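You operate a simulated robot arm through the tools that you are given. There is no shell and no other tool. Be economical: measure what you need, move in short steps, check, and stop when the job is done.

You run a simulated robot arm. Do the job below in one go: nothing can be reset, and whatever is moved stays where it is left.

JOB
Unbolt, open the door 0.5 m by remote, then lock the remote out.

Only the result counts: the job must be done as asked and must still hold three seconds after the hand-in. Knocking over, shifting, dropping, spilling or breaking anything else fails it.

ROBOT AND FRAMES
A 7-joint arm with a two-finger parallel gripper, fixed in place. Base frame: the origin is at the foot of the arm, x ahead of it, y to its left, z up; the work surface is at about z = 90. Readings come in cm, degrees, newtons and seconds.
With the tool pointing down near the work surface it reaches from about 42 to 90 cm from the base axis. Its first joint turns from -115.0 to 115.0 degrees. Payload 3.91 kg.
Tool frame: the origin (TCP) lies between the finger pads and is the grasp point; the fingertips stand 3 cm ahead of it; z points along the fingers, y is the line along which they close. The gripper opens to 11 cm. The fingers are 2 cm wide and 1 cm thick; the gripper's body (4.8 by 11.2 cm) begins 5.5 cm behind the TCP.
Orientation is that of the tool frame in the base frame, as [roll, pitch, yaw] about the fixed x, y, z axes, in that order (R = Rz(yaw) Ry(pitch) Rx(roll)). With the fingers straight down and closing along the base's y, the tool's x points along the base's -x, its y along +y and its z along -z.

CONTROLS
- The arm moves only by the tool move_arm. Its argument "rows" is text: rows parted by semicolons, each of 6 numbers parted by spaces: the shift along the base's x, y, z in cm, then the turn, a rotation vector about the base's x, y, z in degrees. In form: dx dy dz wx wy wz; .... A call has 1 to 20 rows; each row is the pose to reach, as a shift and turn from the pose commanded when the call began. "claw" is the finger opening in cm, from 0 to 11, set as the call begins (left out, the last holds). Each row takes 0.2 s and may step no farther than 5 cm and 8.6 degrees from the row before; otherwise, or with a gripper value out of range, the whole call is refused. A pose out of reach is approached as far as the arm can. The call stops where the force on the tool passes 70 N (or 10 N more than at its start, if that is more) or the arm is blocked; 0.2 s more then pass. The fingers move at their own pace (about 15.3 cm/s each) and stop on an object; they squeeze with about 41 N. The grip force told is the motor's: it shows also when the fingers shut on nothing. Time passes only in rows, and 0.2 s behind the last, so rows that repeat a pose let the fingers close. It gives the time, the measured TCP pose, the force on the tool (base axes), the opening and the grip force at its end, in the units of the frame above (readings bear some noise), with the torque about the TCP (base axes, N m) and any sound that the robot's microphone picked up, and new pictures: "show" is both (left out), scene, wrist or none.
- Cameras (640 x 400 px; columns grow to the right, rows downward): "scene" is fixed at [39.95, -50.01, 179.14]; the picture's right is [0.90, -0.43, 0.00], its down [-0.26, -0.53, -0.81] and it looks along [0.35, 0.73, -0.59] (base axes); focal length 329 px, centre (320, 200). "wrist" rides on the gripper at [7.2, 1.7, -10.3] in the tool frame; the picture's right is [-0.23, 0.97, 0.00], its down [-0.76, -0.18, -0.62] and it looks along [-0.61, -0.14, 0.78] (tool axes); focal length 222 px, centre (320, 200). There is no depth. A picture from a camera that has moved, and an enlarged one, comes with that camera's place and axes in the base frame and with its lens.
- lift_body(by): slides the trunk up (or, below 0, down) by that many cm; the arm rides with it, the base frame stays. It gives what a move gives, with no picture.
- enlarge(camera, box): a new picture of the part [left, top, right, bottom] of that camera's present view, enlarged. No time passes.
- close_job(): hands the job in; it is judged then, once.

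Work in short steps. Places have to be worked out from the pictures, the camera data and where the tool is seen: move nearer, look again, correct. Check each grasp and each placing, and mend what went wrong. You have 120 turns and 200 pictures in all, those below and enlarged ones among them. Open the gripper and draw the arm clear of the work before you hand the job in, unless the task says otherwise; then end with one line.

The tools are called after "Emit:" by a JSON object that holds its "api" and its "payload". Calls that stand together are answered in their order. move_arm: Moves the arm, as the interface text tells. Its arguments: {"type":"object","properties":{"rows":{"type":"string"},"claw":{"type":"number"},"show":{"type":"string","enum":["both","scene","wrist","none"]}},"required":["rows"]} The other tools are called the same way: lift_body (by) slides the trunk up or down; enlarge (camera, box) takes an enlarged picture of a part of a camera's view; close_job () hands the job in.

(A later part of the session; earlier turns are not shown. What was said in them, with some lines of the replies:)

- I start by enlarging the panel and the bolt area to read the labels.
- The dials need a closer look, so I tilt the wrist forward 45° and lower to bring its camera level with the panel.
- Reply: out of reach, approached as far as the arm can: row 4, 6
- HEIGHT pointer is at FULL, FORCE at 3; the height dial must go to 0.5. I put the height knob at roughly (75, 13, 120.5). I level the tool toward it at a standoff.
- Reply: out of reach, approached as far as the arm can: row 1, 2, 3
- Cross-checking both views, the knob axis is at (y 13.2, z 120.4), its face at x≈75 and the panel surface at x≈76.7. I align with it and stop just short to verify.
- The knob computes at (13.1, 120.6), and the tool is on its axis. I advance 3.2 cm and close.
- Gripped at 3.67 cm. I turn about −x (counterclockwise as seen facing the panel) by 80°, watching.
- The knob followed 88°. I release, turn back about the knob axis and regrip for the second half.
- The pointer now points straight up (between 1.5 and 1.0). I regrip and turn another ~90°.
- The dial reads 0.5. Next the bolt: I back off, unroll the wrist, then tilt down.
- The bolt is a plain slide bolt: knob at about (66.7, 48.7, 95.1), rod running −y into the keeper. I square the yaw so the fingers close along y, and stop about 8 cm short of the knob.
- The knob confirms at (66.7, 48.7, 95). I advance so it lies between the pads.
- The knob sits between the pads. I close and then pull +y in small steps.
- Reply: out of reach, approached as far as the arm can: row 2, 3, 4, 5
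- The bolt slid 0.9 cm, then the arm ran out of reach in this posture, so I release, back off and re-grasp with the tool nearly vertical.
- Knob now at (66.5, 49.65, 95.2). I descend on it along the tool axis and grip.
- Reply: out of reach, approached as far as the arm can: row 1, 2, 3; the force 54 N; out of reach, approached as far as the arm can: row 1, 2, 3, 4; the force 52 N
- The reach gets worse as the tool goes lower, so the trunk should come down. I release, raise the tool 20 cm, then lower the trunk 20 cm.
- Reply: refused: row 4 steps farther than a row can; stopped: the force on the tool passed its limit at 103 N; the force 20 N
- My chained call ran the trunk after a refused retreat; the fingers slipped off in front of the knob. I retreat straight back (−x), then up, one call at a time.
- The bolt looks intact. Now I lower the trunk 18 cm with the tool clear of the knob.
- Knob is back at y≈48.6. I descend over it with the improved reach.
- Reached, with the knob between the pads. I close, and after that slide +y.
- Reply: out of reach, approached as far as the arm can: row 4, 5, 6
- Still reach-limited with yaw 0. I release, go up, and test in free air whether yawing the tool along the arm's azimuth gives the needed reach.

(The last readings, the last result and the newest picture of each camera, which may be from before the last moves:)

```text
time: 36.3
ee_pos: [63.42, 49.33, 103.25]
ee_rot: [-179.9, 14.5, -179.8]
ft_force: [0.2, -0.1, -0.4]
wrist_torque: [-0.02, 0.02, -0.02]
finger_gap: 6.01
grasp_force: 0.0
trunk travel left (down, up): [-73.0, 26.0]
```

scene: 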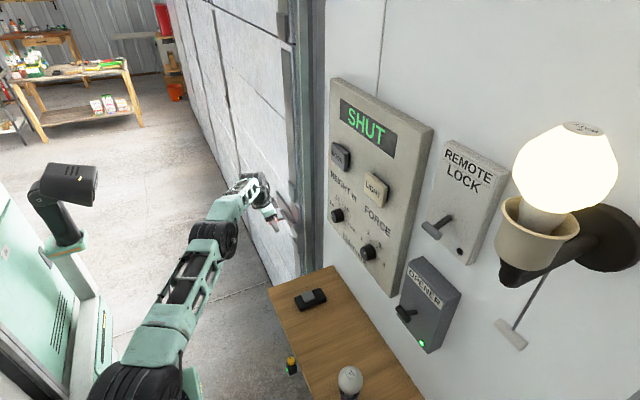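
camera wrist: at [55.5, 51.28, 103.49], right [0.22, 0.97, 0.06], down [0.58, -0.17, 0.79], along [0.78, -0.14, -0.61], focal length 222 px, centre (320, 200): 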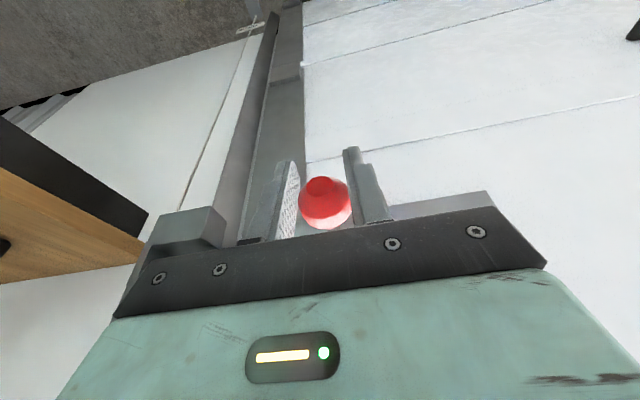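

Emit:
{"api": "move_arm", "payload": {"rows": "0 0 0 0 0 8; 0 0 0 0 0 16; 0 0 0 0 0 24; 0 0 0 0 0 32; 1 3 0 0 0 32; 2 6 0 0 0 32; 3 8.5 0 0 0 32"}}

```text
time: 37.9
ee_pos: [63.57, 52.45, 102.81]
ee_rot: [-179.9, 14.6, -147.7]
ft_force: [-0.8, 0.7, -0.2]
wrist_torque: [0.03, 0.01, -0.04]
finger_gap: 5.97
grasp_force: 0.1
out of reach, approached as far as the arm can: row 5, 6, 7
trunk travel left (down, up): [-73.0, 26.0]
camera wrist: at [54.47, 48.75, 111.1], right [-0.33, 0.94, 0.06], down [0.59, 0.16, 0.79], along [0.74, 0.3, -0.6], focal length 222 px, centre (320, 200)
```

scene: 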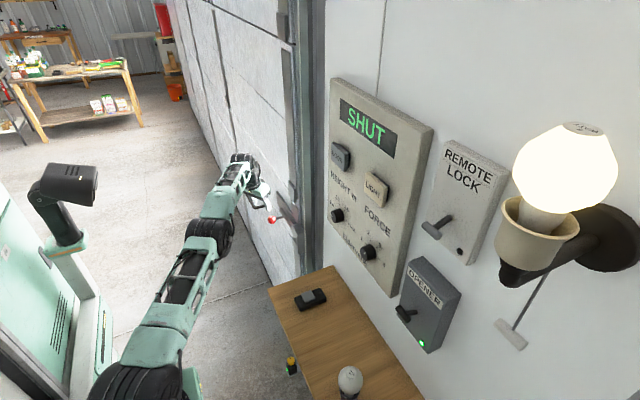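
wrist: 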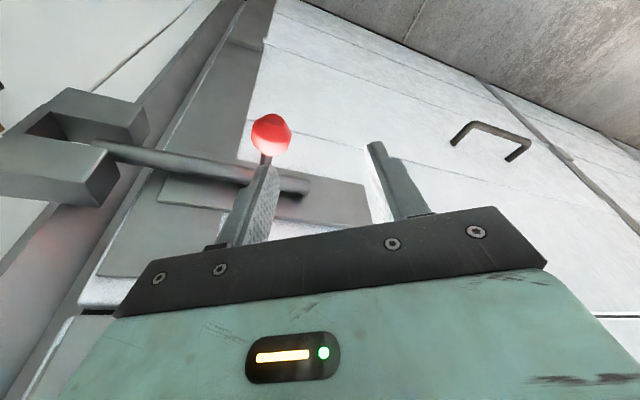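

At this height r≈82 is the limit. I test whether going higher relative to the shoulder reaches farther (i.e. whether lowering the trunk more helps).

Emit:
{"api": "move_arm", "payload": {"rows": "0 0 4 0 0 0; 0 0 8 0 0 0; 0 0 12 0 0 0; 0 0 16 0 0 0; 1 3 16 0 0 0; 2 6 16 0 0 0; 3 8 16 0 0 0", "show": "scene"}}

```text
time: 39.5
ee_pos: [62.15, 49.8, 117.15]
ee_rot: [-179.9, 14.6, -147.8]
ft_force: [0.6, -0.5, -0.1]
wrist_torque: [-0.03, 0.0, 0.04]
finger_gap: 6.0
grasp_force: 0.1
out of reach, approached as far as the arm can: row 1, 2, 3, 4, 5, 6, 7
trunk travel left (down, up): [-73.0, 26.0]
```

scene: 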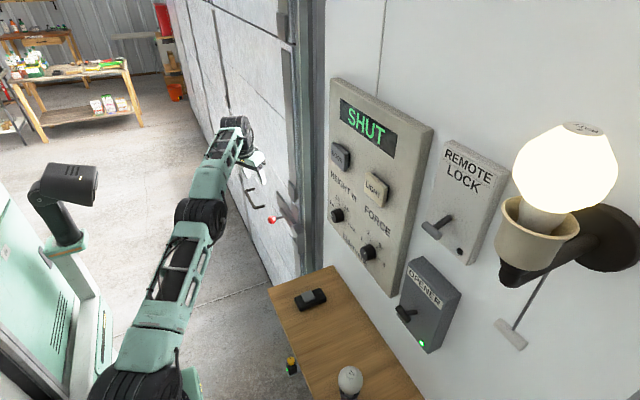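

The trunk height is about right; the vertical tool is simply too short in plan. I'll tilt the tool ~42° down along azimuth ~32° and roll it so the fingers still close near y. First the tilt, at a standoff.

Emit:
{"api": "move_arm", "payload": {"rows": "-0.1 -0.8 -4 3.6 -5.7 0; -0.2 -1.6 -8 7.2 -11.4 0; -0.3 -2.4 -12 10.8 -17.1 0; -0.3 -3.2 -15.5 14.3 -22.9 0", "show": "none"}}

```text
time: 40.5
ee_pos: [62.02, 46.07, 101.63]
ee_rot: [-179.8, 41.6, -147.8]
ft_force: [0.1, -0.4, 0.3]
wrist_torque: [0.0, 0.02, 0.07]
finger_gap: 6.0
grasp_force: 0.1
trunk travel left (down, up): [-73.0, 26.0]
```

Emit:
{"api": "move_arm", "payload": {"rows": "0 0 0 4.5 2.8 -6; 0 0 0 9 5.6 -12; 0 0 0 13.5 8.4 -17.9"}}

```text
time: 41.3
ee_pos: [61.95, 46.19, 101.55]
ee_rot: [160.2, 37.4, -178.6]
ft_force: [0.1, 0.7, 0.4]
wrist_torque: [0.0, -0.03, 0.0]
finger_gap: 5.98
grasp_force: 0.0
trunk travel left (down, up): [-73.0, 26.0]
camera wrist: at [49.79, 43.97, 105.36], right [-0.04, 0.92, 0.4], down [0.29, -0.37, 0.88], along [0.95, 0.16, -0.25], focal length 222 px, centre (320, 200)
```

scene: 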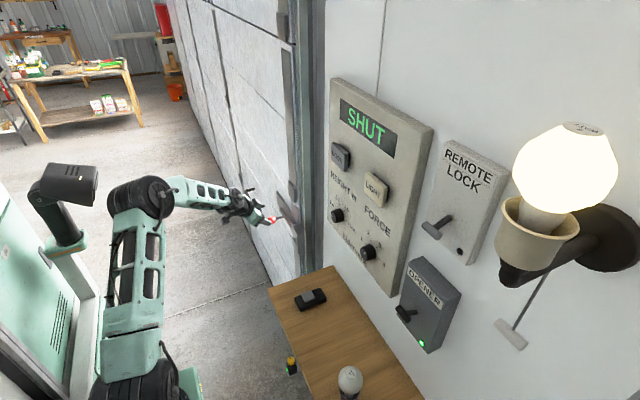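
wrist: 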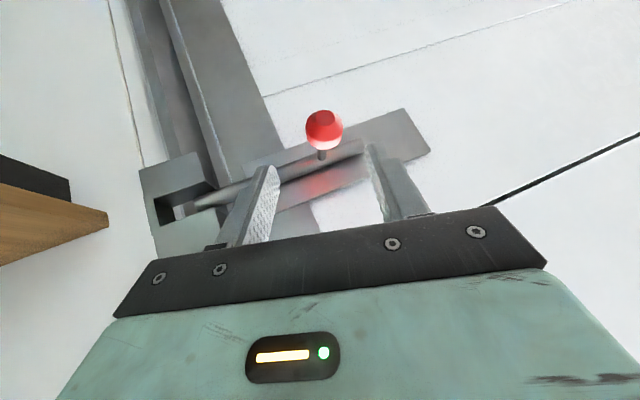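

Plenty of arm slack now. Knob computes at (66.6, 49.7, 95.2), right along the tool axis; I advance onto it.

Emit:
{"api": "move_arm", "payload": {"rows": "1.5 1.15 -2.1 0 0 0; 3 2.3 -4.2 0 0 0; 4.5 3.45 -6.2 0 0 0", "show": "wrist"}}

```text
time: 42.1
ee_pos: [66.38, 49.47, 95.35]
ee_rot: [160.4, 37.4, -178.4]
ft_force: [0.3, -0.5, 0.6]
wrist_torque: [-0.03, -0.03, 0.0]
finger_gap: 6.02
grasp_force: 0.2
trunk travel left (down, up): [-73.0, 26.0]
camera wrist: at [54.32, 47.38, 99.2], right [-0.04, 0.92, 0.4], down [0.29, -0.37, 0.88], along [0.95, 0.16, -0.25], focal length 222 px, centre (320, 200)
```

wrist: 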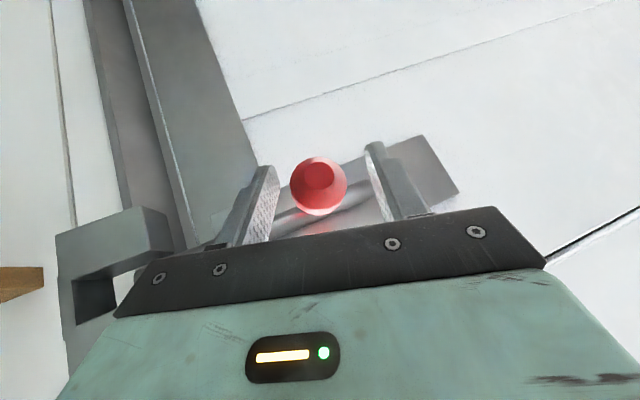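

Good alignment. I close and slide +y slowly.

Emit:
{"api": "move_arm", "payload": {"rows": "0 0 0 0 0 0; 0 0 0 0 0 0; 0 0.7 0 0 0 0; 0 1.4 0 0 0 0; 0 2.1 0 0 0 0; 0 2.8 0 0 0 0; 0 3.5 0 0 0 0", "claw": 1.5, "show": "wrist"}}

```text
time: 43.7
ee_pos: [66.42, 52.98, 95.32]
ee_rot: [160.3, 37.5, -178.4]
ft_force: [5.5, -1.8, -0.6]
wrist_torque: [-0.1, 0.26, 0.01]
finger_gap: 3.24
grasp_force: 45.0
trunk travel left (down, up): [-73.0, 26.0]
camera wrist: at [54.37, 50.85, 99.12], right [-0.04, 0.92, 0.4], down [0.29, -0.37, 0.88], along [0.95, 0.16, -0.25], focal length 222 px, centre (320, 200)
```

wrist: 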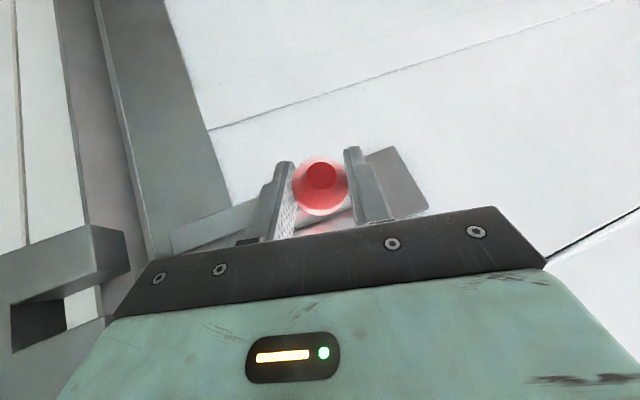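

Bolt slides freely with low force. I continue +y until it stops.

Emit:
{"api": "move_arm", "payload": {"rows": "0 0.5 0 0 0 0; 0 1 0 0 0 0; 0 1.5 0 0 0 0; 0 2 0 0 0 0; 0 2.5 0 0 0 0; 0 3 0 0 0 0; 0 3.5 0 0 0 0"}}

```text
time: 44.9
ee_pos: [66.87, 54.2, 94.79]
ee_rot: [162.2, 37.1, -178.3]
ft_force: [-15.2, -35.9, 15.0]
wrist_torque: [-0.2, 0.41, 0.14]
finger_gap: 3.23
grasp_force: 44.5
trunk travel left (down, up): [-73.0, 26.0]
stopped in row 5: the force on the tool passed its limit at 73 N (the readings are from after the stop); the commanded pose is now the measured one
camera wrist: at [54.83, 52.28, 98.77], right [-0.03, 0.93, 0.37], down [0.29, -0.35, 0.89], along [0.96, 0.13, -0.26], focal length 222 px, centre (320, 200)
```

scene: 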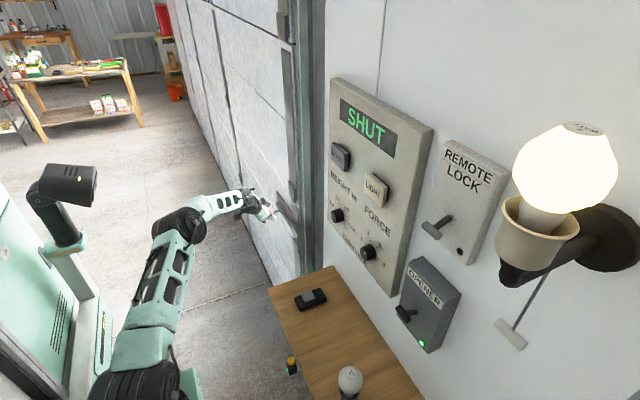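
wrist: 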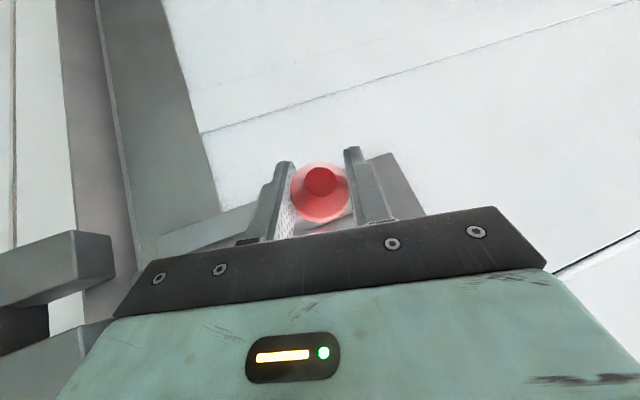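

End stop reached at y≈54. I release and back off along the tool axis, then check the bolt stays.

Emit:
{"api": "move_arm", "payload": {"rows": "0 0 0 0 0 0; 0 0 0 0 0 0; -2 -1.5 2.7 0 0 0; -4 -3 5.4 0 0 0; -6 -5 8.5 0 0 0; -8 -8 11 0 0 0", "claw": 6}}

Emit:
{"api": "enlarge", "payload": {"camera": "scene", "box": [250, 180, 330, 250]}}

```text
time: 46.5
ee_pos: [62.27, 43.57, 103.44]
ee_rot: [164.9, 37.1, 179.9]
ft_force: [0.2, -0.4, 0.5]
wrist_torque: [0.0, 0.03, -0.03]
finger_gap: 6.02
grasp_force: 0.0
trunk travel left (down, up): [-73.0, 26.0]
stopped in row 6: the arm was blocked; the commanded pose is now the measured one
camera wrist: at [50.1, 42.49, 107.48], right [0.03, 0.94, 0.34], down [0.27, -0.34, 0.9], along [0.96, 0.07, -0.27], focal length 222 px, centre (320, 200)
```

scene: 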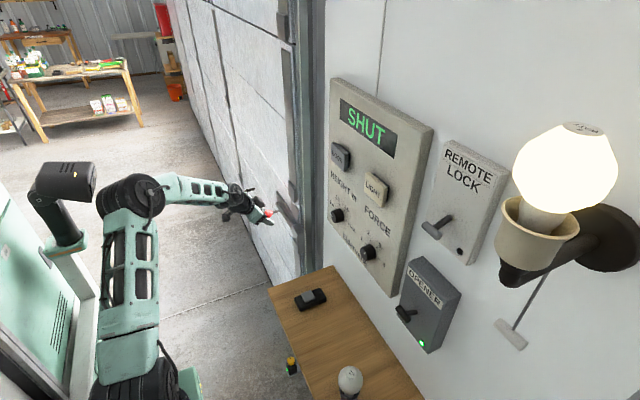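
wrist: 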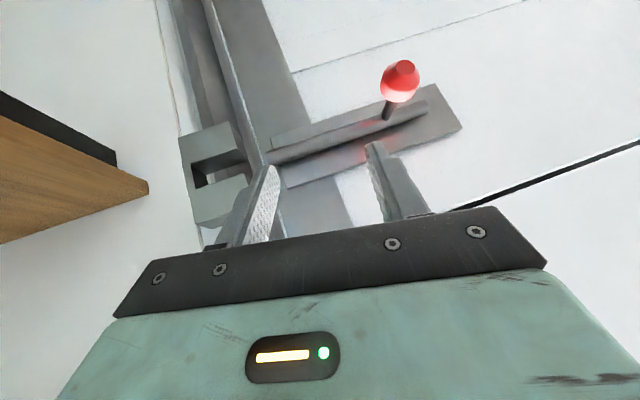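

```text
5.71 times, centred on (290, 215) of scene
camera zoom: at [39.95, -50.01, 179.14], right [0.9, -0.43, 0.0], down [-0.26, -0.53, -0.81], along [0.35, 0.73, -0.59], focal length 1881 px, centre (491, 114)
```

zoom: 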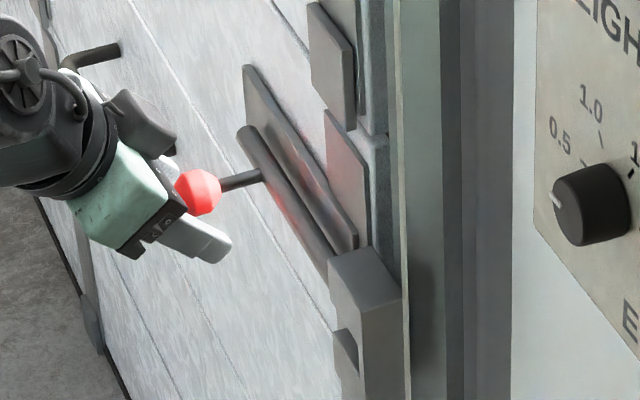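

The rod is clear of the keeper: unbolted. Next I move toward the remote (≈(66, 10.9)), raising and turning the tool upright.

Emit:
{"api": "move_arm", "payload": {"rows": "0 -3 3 0 0 0; 0 -6.5 6 0 7.4 0; 0 -10 9 0 14.8 0; 0 -13.5 12 0 22.2 0; 0 -17 14 0 29.6 0; 0 -20.5 15 0 37.1 0", "show": "scene"}}

```text
time: 47.9
ee_pos: [62.0, 23.14, 118.99]
ee_rot: [164.3, -0.1, 179.8]
ft_force: [0.5, 1.1, -0.7]
wrist_torque: [-0.05, -0.03, 0.0]
finger_gap: 5.99
grasp_force: 0.2
trunk travel left (down, up): [-73.0, 26.0]
```

scene: 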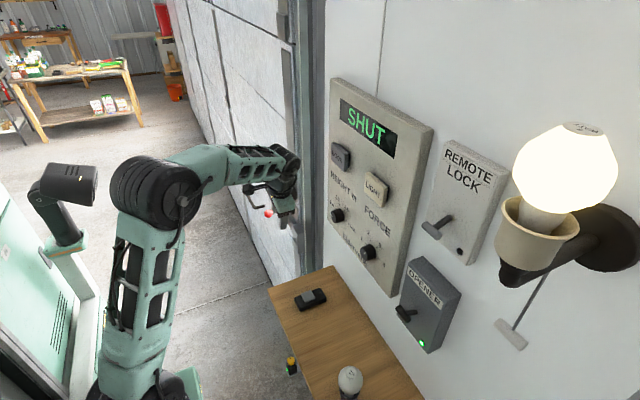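

Emit:
{"api": "move_arm", "payload": {"rows": "0.5 -4 -4 -5.2 0 0; 1 -8 -8 -10.5 0 0; 1 -12.2 -11.5 -15.8 0 0", "claw": 0}}

Emit:
{"api": "enlarge", "payload": {"camera": "wrist", "box": [220, 0, 440, 200]}}

```text
refused: row 1 steps farther than a row can; nothing moved
```

```text
2.00 times, centred on (330, 100) of wrist
camera zoom: at [54.65, 22.07, 129.56], right [0.23, 0.94, 0.26], down [0.76, -0.34, 0.55], along [0.61, 0.07, -0.79], focal length 444 px, centre (300, 400)
```

zoom: 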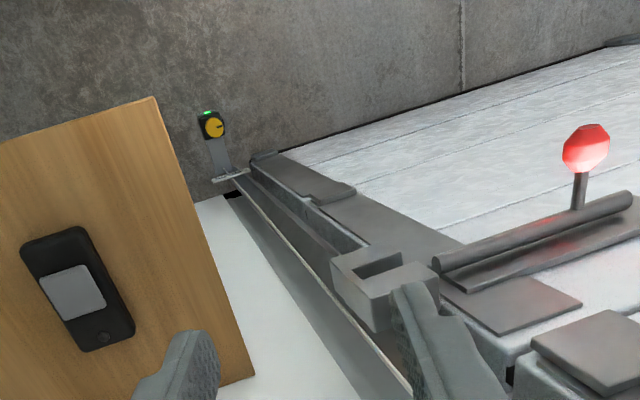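

Bolt visibly out of the keeper. I resend the move with smaller steps.

Emit:
{"api": "move_arm", "payload": {"rows": "0.2 -3 -2.9 -4 0 0; 0.5 -6 -5.8 -8 0 0; 0.8 -9 -8.7 -12 0 0; 1 -12.2 -11.5 -15.8 0 0", "claw": 0}}

Emit:
{"api": "enlarge", "payload": {"camera": "wrist", "box": [240, 0, 440, 200]}}

```text
time: 48.9
ee_pos: [63.18, 11.27, 107.35]
ee_rot: [-179.8, 0.1, 179.7]
ft_force: [-0.4, 0.4, -0.4]
wrist_torque: [0.01, -0.06, 0.01]
finger_gap: 0.02
grasp_force: 38.1
trunk travel left (down, up): [-73.0, 26.0]
camera wrist: at [55.92, 12.95, 117.73], right [0.23, 0.97, 0.0], down [0.76, -0.18, 0.63], along [0.61, -0.15, -0.78], focal length 222 px, centre (320, 200)
```

scene: 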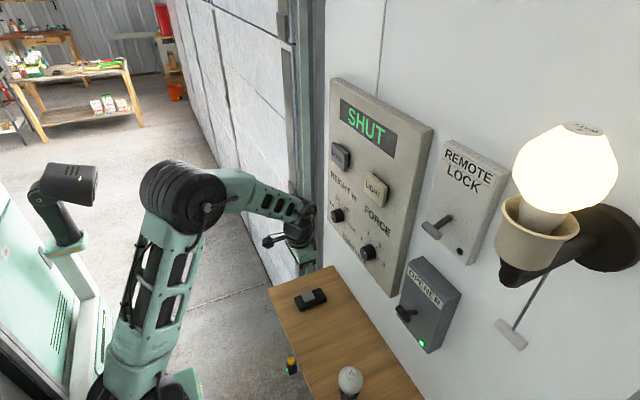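
wrist: 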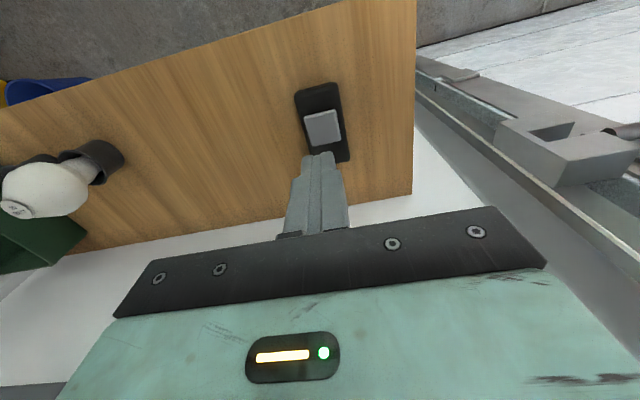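

```text
2.00 times, centred on (340, 100) of wrist
camera zoom: at [55.92, 12.95, 117.73], right [0.23, 0.97, 0.0], down [0.76, -0.18, 0.63], along [0.61, -0.15, -0.78], focal length 444 px, centre (280, 400)
```

zoom: 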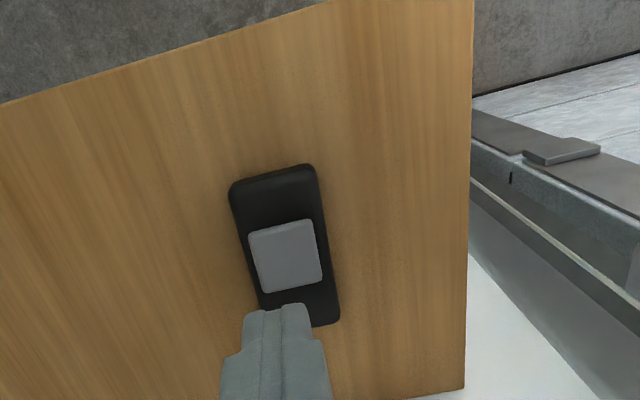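

Button centre is about (65.1, 11.0, 93.5). I hover with fingertips ~2 cm above it.

Emit:
{"api": "move_arm", "payload": {"rows": "1 -0.2 -4.5 0 0 0; 1.95 -0.25 -8.7 0 0 0"}}

Emit:
{"api": "enlarge", "payload": {"camera": "wrist", "box": [240, 80, 440, 240]}}

```text
time: 49.5
ee_pos: [65.11, 10.82, 98.87]
ee_rot: [-179.9, 0.1, 179.6]
ft_force: [-1.2, 0.0, -0.4]
wrist_torque: [-0.03, -0.03, 0.01]
finger_gap: 0.0
grasp_force: 37.8
trunk travel left (down, up): [-73.0, 26.0]
camera wrist: at [57.82, 12.62, 109.19], right [0.23, 0.97, 0.0], down [0.76, -0.18, 0.63], along [0.61, -0.15, -0.78], focal length 222 px, centre (320, 200)
```

scene: 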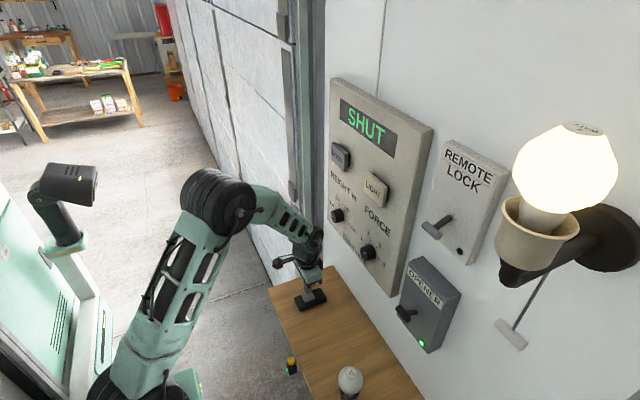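
wrist: 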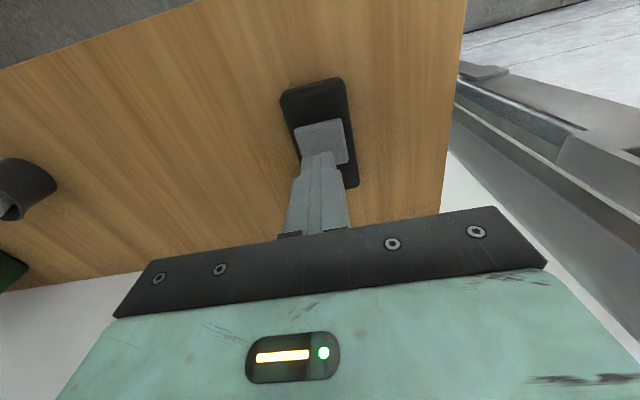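

```text
2.50 times, centred on (340, 160) of wrist
camera zoom: at [57.82, 12.62, 109.19], right [0.23, 0.97, 0.0], down [0.76, -0.18, 0.63], along [0.61, -0.15, -0.78], focal length 555 px, centre (270, 300)
```

zoom: 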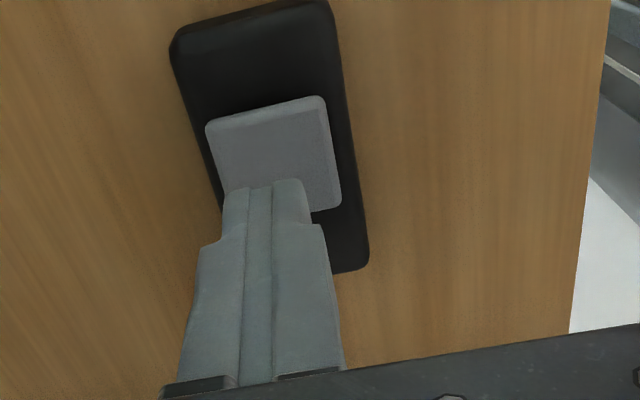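

Nearly centred; shift y +0.2. I press down in fine steps.

Emit:
{"api": "move_arm", "payload": {"rows": "-0.1 0.2 -0.8 0 0 0; -0.1 0.2 -1.4 0 0 0; -0.1 0.2 -1.8 0 0 0; -0.1 0.2 -2.1 0 0 0; -0.1 0.2 -2.3 0 0 0"}}

```text
time: 50.7
ee_pos: [65.08, 11.0, 96.33]
ee_rot: [-179.8, 0.0, 179.7]
ft_force: [0.3, 0.6, 0.0]
wrist_torque: [0.01, 0.02, -0.01]
finger_gap: 0.0
grasp_force: 38.0
trunk travel left (down, up): [-73.0, 26.0]
camera wrist: at [57.69, 12.81, 106.87], right [0.23, 0.97, 0.0], down [0.76, -0.18, 0.63], along [0.61, -0.15, -0.78], focal length 222 px, centre (320, 200)
```

scene: 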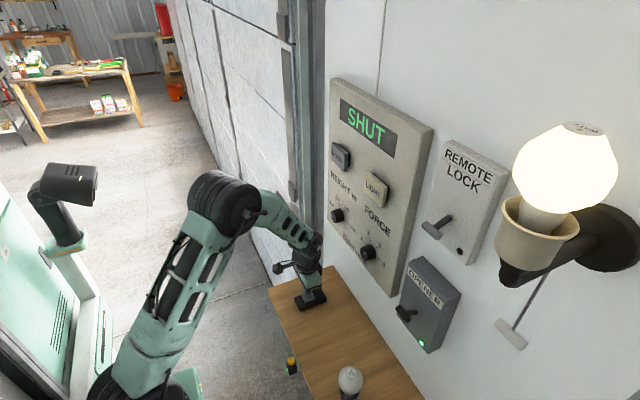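
wrist: 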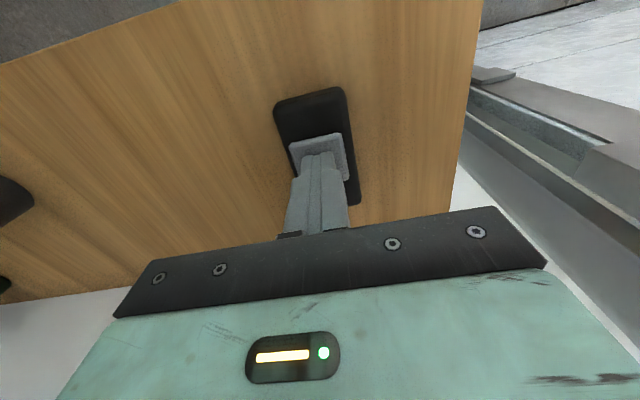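

No contact yet at fingertip z 93.3. I continue down finely.

Emit:
{"api": "move_arm", "payload": {"rows": "0 0 -0.2 0 0 0; 0 0 -0.4 0 0 0; 0 0 -0.6 0 0 0; 0 0 -0.8 0 0 0"}}

```text
time: 51.7
ee_pos: [65.06, 11.06, 95.75]
ee_rot: [-180.0, 0.2, 179.8]
ft_force: [1.0, 2.3, 16.0]
wrist_torque: [0.05, 0.03, 0.01]
finger_gap: 0.0
grasp_force: 37.8
trunk travel left (down, up): [-73.0, 26.0]
heard: click
camera wrist: at [57.64, 12.78, 106.17], right [0.23, 0.97, 0.0], down [0.76, -0.18, 0.63], along [0.61, -0.15, -0.78], focal length 222 px, centre (320, 200)
```

scene: 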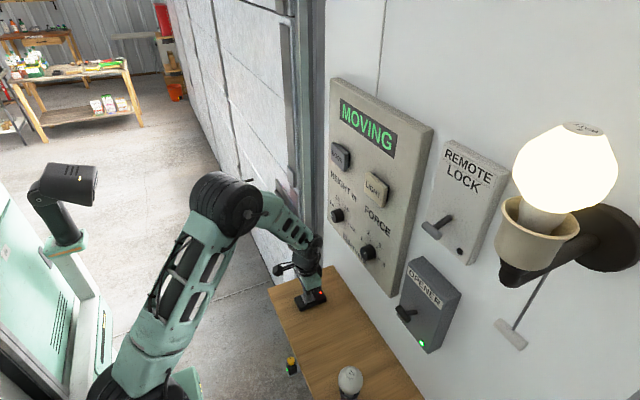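
wrist: 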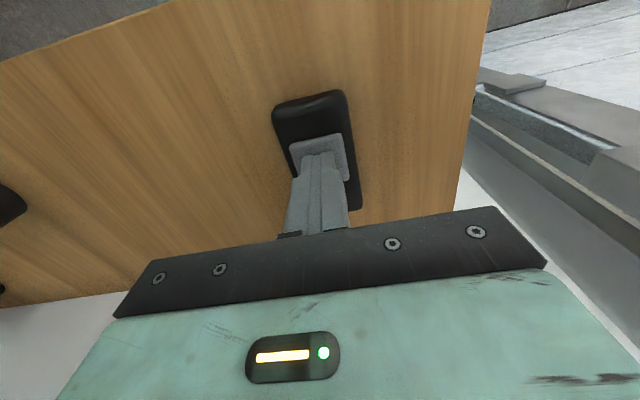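

Click, and the display says MOVING. I lift straight off the button.

Emit:
{"api": "move_arm", "payload": {"rows": "0 0 1 0 0 0; 0 0 4 0 0 0; 0 0 8 0 0 0; -2 -1 12 0 0 0; -4 -3 16 0 0 0; -4 -3 16 0 0 0; -4 -3 16 0 0 0; -4 -3 16 0 0 0"}}

```text
time: 53.5
ee_pos: [60.8, 8.05, 111.61]
ee_rot: [-179.9, 0.1, 179.5]
ft_force: [0.7, 0.5, 0.1]
wrist_torque: [0.01, 0.01, -0.04]
finger_gap: 0.0
grasp_force: 37.5
trunk travel left (down, up): [-73.0, 26.0]
camera wrist: at [53.42, 9.81, 122.02], right [0.23, 0.97, 0.0], down [0.76, -0.18, 0.62], along [0.61, -0.15, -0.78], focal length 222 px, centre (320, 200)
```

scene: 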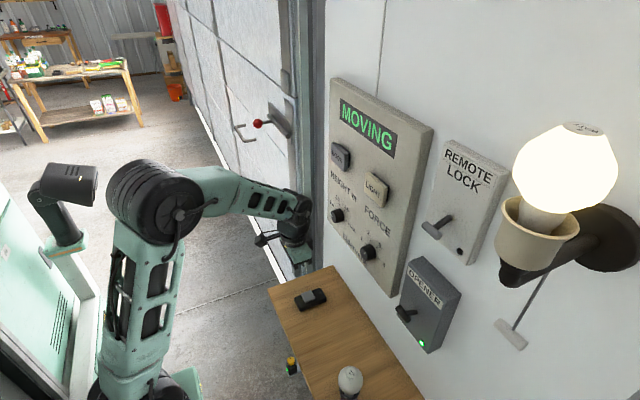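
wrist: 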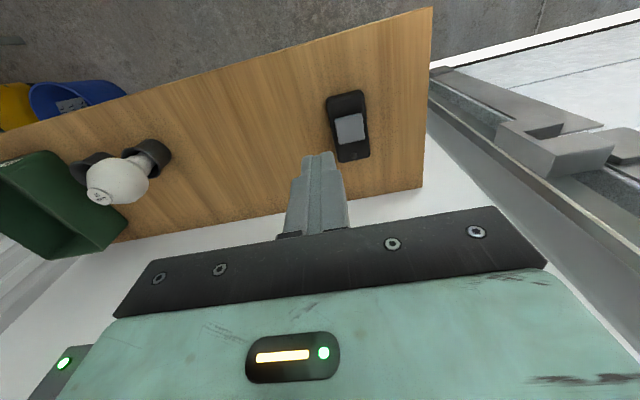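

The door is rising. While it travels, I raise the trunk back 17 cm for the lock lever.

Emit:
{"api": "lift_body", "payload": {"by": 17}}

```text
time: 55.4
ee_pos: [60.84, 7.97, 128.66]
ee_rot: [-179.9, 0.0, 179.6]
ft_force: [-0.1, 1.2, -0.5]
wrist_torque: [0.04, -0.01, 0.05]
finger_gap: 0.0
grasp_force: 37.4
trunk travel left (down, up): [-90.0, 9.0]
```

Emit:
{"api": "move_arm", "payload": {"rows": "-0.5 -4.3 1.3 0 -7.5 0; -1 -8.6 2.6 0 -15 0; -1.5 -12.9 3.9 0 -22.5 0; -2 -17.2 5.2 0 -30 0; -2.5 -21.5 6.5 0 -37.5 0; -3 -25.8 8 0 -45 0"}}

```text
time: 56.8
ee_pos: [57.96, -17.63, 136.68]
ee_rot: [179.9, 45.1, 179.5]
ft_force: [0.1, 0.9, -0.4]
wrist_torque: [-0.03, 0.0, -0.01]
finger_gap: 0.0
grasp_force: 37.9
trunk travel left (down, up): [-90.0, 9.0]
camera wrist: at [45.36, -15.91, 138.94], right [0.17, 0.97, 0.16], down [0.09, -0.18, 0.98], along [0.98, -0.15, -0.12], focal length 222 px, centre (320, 200)
```

scene: 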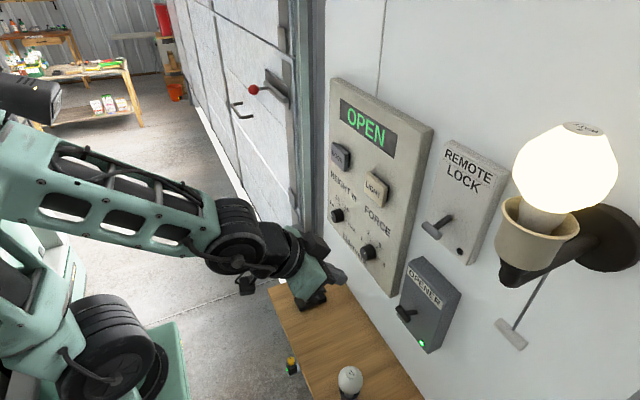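
wrist: 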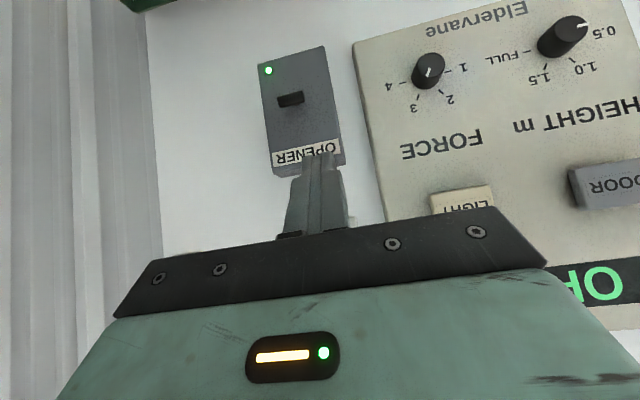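

OPEN is shown; the door handle rose from z≈95 to ≈145.7, i.e. 0.5 m. Next, the lock: I level the tool to see the lever.

Emit:
{"api": "move_arm", "payload": {"rows": "0.2 -0.7 0 0 -7.5 0; 0.4 -1.4 0 0 -15 0; 0.6 -2.1 0 0 -22.5 0; 0.8 -2.8 0 0 -30 0; 1 -3.5 0 0 -37.5 0; 1.2 -4.3 0 0 -45 0"}}

Emit:
{"api": "enlarge", "payload": {"camera": "scene", "box": [400, 130, 520, 280]}}

```text
time: 58.2
ee_pos: [65.76, -26.79, 138.82]
ee_rot: [57.9, 89.6, 57.6]
ft_force: [1.8, 1.1, -0.9]
wrist_torque: [0.01, -0.02, -0.08]
finger_gap: 0.0
grasp_force: 37.3
out of reach, approached as far as the arm can: row 1, 2, 3, 4, 5, 6
trunk travel left (down, up): [-90.0, 9.0]
camera wrist: at [55.43, -24.98, 131.64], right [0.0, 0.97, 0.23], down [-0.63, -0.18, 0.76], along [0.78, -0.15, 0.61], focal length 222 px, centre (320, 200)
```

scene: 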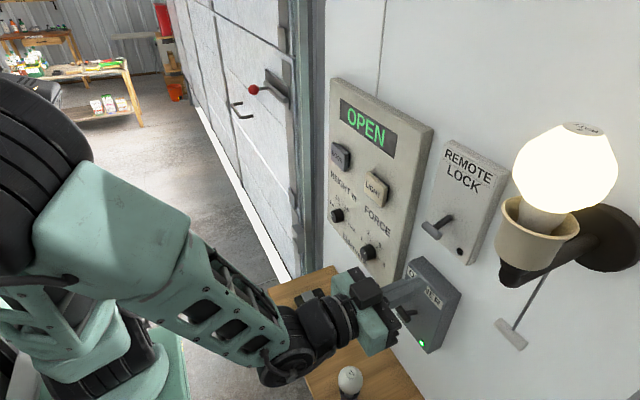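
wrist: 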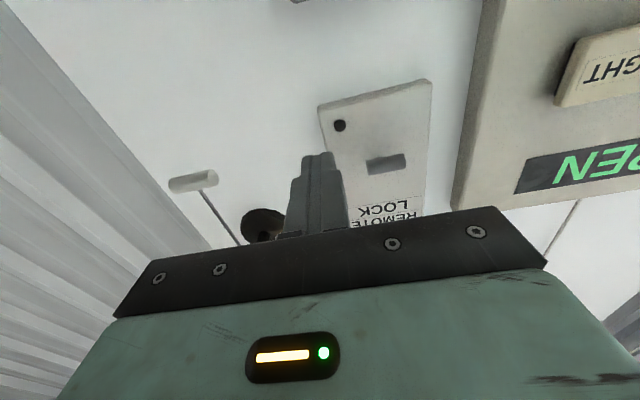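

```text
2.67 times, centred on (460, 205) of scene
camera zoom: at [39.95, -50.01, 179.14], right [0.9, -0.43, 0.0], down [-0.26, -0.53, -0.81], along [0.35, 0.73, -0.59], focal length 878 px, centre (-53, 187)
```

zoom: 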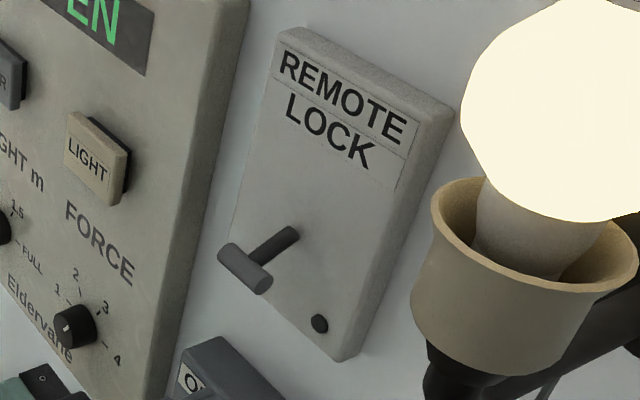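

Lever bar is at about (73.8, −21.4, 143.3), tilted down from a pivot at z≈145; the lamp is off. I move below the bar, then in, with closed fingers.

Emit:
{"api": "move_arm", "payload": {"rows": "0 2.7 0.3 0 0 0; 0 5.4 0.6 0 0 0; 3 5.4 0.8 0 0 0; 5.7 5.4 0.8 0 0 0"}}

```text
time: 59.2
ee_pos: [70.52, -21.2, 140.6]
ee_rot: [84.6, 89.6, 84.5]
ft_force: [-0.1, 0.4, -0.5]
wrist_torque: [-0.01, -0.02, -0.01]
finger_gap: 0.02
grasp_force: 37.4
out of reach, approached as far as the arm can: row 1, 2, 4
trunk travel left (down, up): [-90.0, 9.0]
camera wrist: at [60.13, -19.5, 133.49], right [0.0, 0.97, 0.23], down [-0.62, -0.18, 0.76], along [0.78, -0.15, 0.61], focal length 222 px, centre (320, 200)
```

scene: 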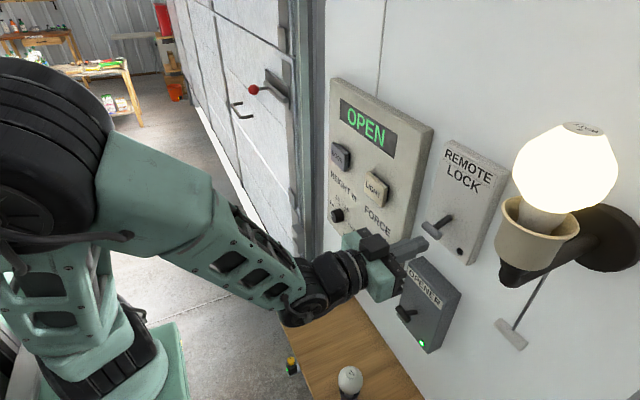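
wrist: 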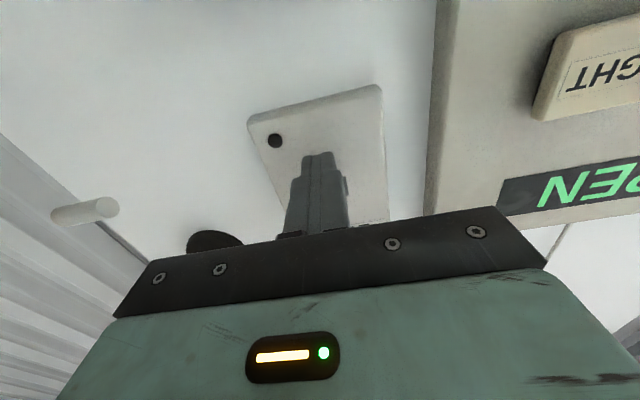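

Fingers are under the bar. I advance 1 cm and push up gradually.

Emit:
{"api": "move_arm", "payload": {"rows": "1 0 0 0 0 0; 1 0 0.7 0 0 0; 1 0 1.4 0 0 0; 1 0 2.1 0 0 0; 1 0 2.8 0 0 0; 1 0 3.5 0 0 0; 1 0 4.2 0 0 0"}}

```text
time: 60.8
ee_pos: [71.72, -21.5, 144.71]
ee_rot: [74.9, 89.6, 74.8]
ft_force: [-0.2, -0.3, 0.0]
wrist_torque: [0.02, 0.0, 0.0]
finger_gap: 0.0
grasp_force: 38.0
out of reach, approached as far as the arm can: row 1
trunk travel left (down, up): [-90.0, 9.0]
camera wrist: at [61.29, -19.67, 137.61], right [0.0, 0.97, 0.23], down [-0.62, -0.18, 0.76], along [0.78, -0.15, 0.61], focal length 222 px, centre (320, 200)
```

scene: 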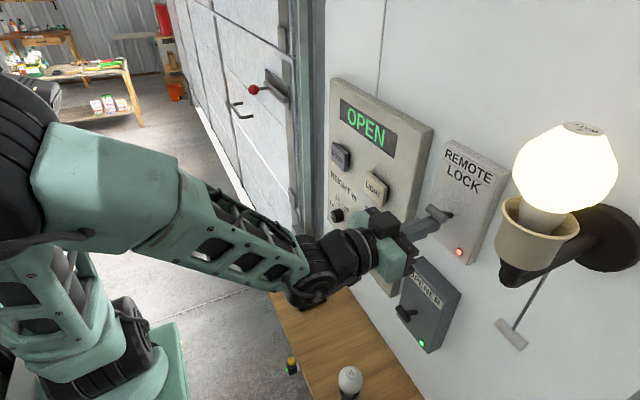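
wrist: 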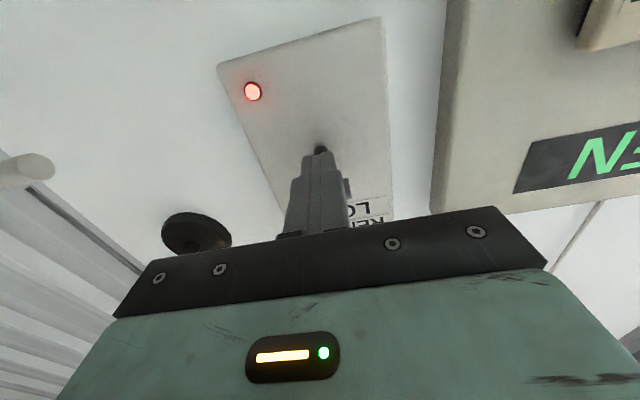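

The lock's LED is lit red with no residual force. I drop a little, then back straight out and open the gripper once clear.

Emit:
{"api": "move_arm", "payload": {"rows": "0 0 -1 0 0 0; -2 0 -1.5 0 0 0; -5 0.5 -1.5 0 0 0; -8 2 -1.5 0 0 0", "show": "none"}}

Emit:
{"api": "move_arm", "payload": {"rows": "0 2 0 0 8 0; 0 5 0 0 16 0; 0 8 0 0 24 0; 0 11 0 0 32 0; 0 14 0 0 40 0", "claw": 6}}

Emit:
{"api": "enlarge", "payload": {"camera": "scene", "box": [320, 80, 520, 370]}}

Emit:
{"api": "enlarge", "payload": {"camera": "scene", "box": [180, 50, 340, 320]}}

```text
time: 61.8
ee_pos: [66.58, -20.4, 144.73]
ee_rot: [83.4, 89.6, 83.2]
ft_force: [0.3, -1.0, 0.0]
wrist_torque: [-0.01, 0.0, 0.02]
finger_gap: 0.01
grasp_force: 37.5
out of reach, approached as far as the arm can: row 4
trunk travel left (down, up): [-90.0, 9.0]
```

```text
time: 63.2
ee_pos: [63.43, 3.93, 146.32]
ee_rot: [176.6, 51.8, -168.4]
ft_force: [0.0, -0.3, -1.5]
wrist_torque: [-0.01, 0.02, 0.04]
finger_gap: 6.0
grasp_force: 0.1
trunk travel left (down, up): [-90.0, 9.0]
stopped in row 5: the arm was blocked; the commanded pose is now the measured one
camera wrist: at [50.69, 2.5, 147.29], right [-0.1, 0.97, 0.21], down [0.03, -0.21, 0.98], along [0.99, 0.11, -0.01], focal length 222 px, centre (320, 200)
```

scene: 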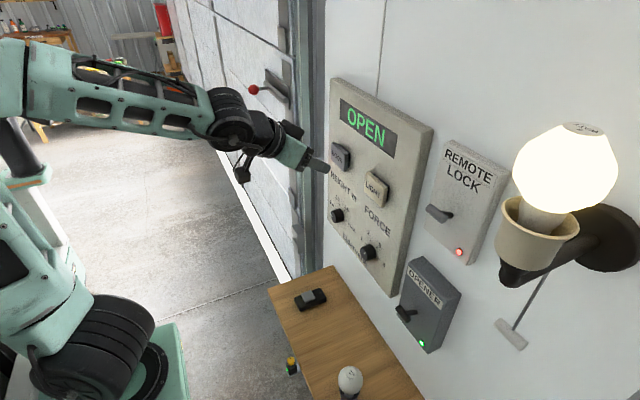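
wrist: 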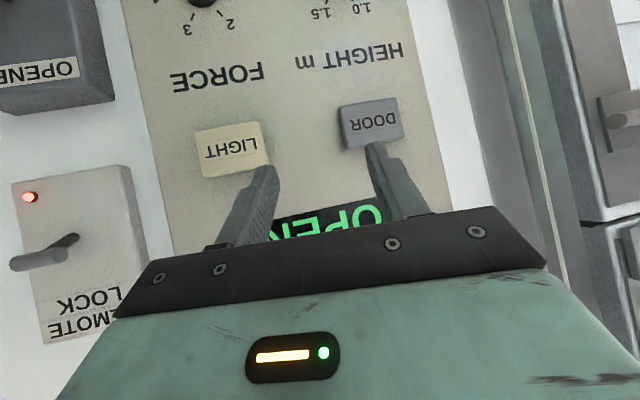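

```text
1.38 times, centred on (420, 225) of scene
camera zoom: at [39.95, -50.01, 179.14], right [0.9, -0.43, 0.0], down [-0.26, -0.53, -0.81], along [0.35, 0.73, -0.59], focal length 454 px, centre (182, 166)
```

zoom: 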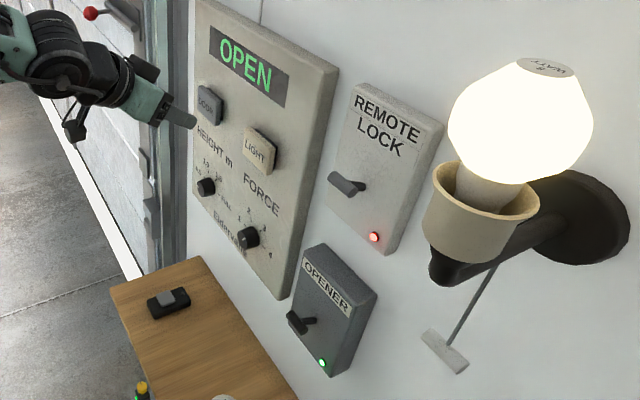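

```text
1.48 times, centred on (260, 185) of scene
camera zoom: at [39.95, -50.01, 179.14], right [0.9, -0.43, 0.0], down [-0.26, -0.53, -0.81], along [0.35, 0.73, -0.59], focal length 488 px, centre (409, 222)
```

zoom: 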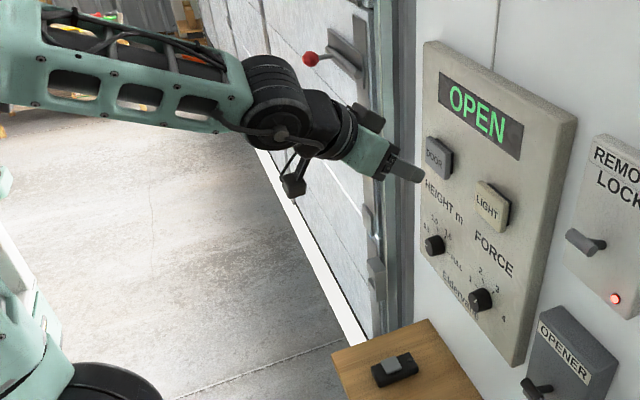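

All good: OPEN, lock LED red, lever up, bolt withdrawn. I draw the arm a bit further from the panel.

Emit:
{"api": "move_arm", "payload": {"rows": "-0.5 0 1 0 7 0; -1.5 0 2 0 14 0; -3 0 4 0 21 0; -4 0 6 0 28 0; -6 0 8 0 35 0; -8 0 10 0 42 0", "show": "scene"}}

```text
time: 64.6
ee_pos: [55.56, 4.19, 156.47]
ee_rot: [168.7, 10.3, -172.7]
ft_force: [-0.8, 0.2, -0.1]
wrist_torque: [0.02, -0.01, -0.01]
finger_gap: 6.01
grasp_force: 0.1
trunk travel left (down, up): [-90.0, 9.0]
```

scene: 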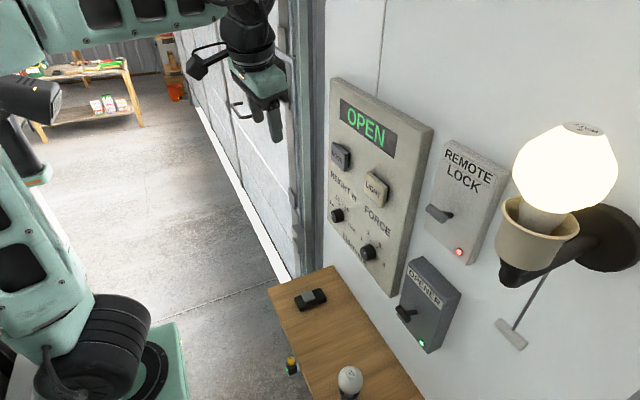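

The arm is clear, the gripper is open, and the door is holding at OPEN with the lock engaged, so I hand in.

Emit:
{"api": "close_job", "payload": {}}

```text
The job is handed in.
```

The door is unbolted, open about 0.5 m by the remote, and the remote is locked out (lock light red); the job is handed in.
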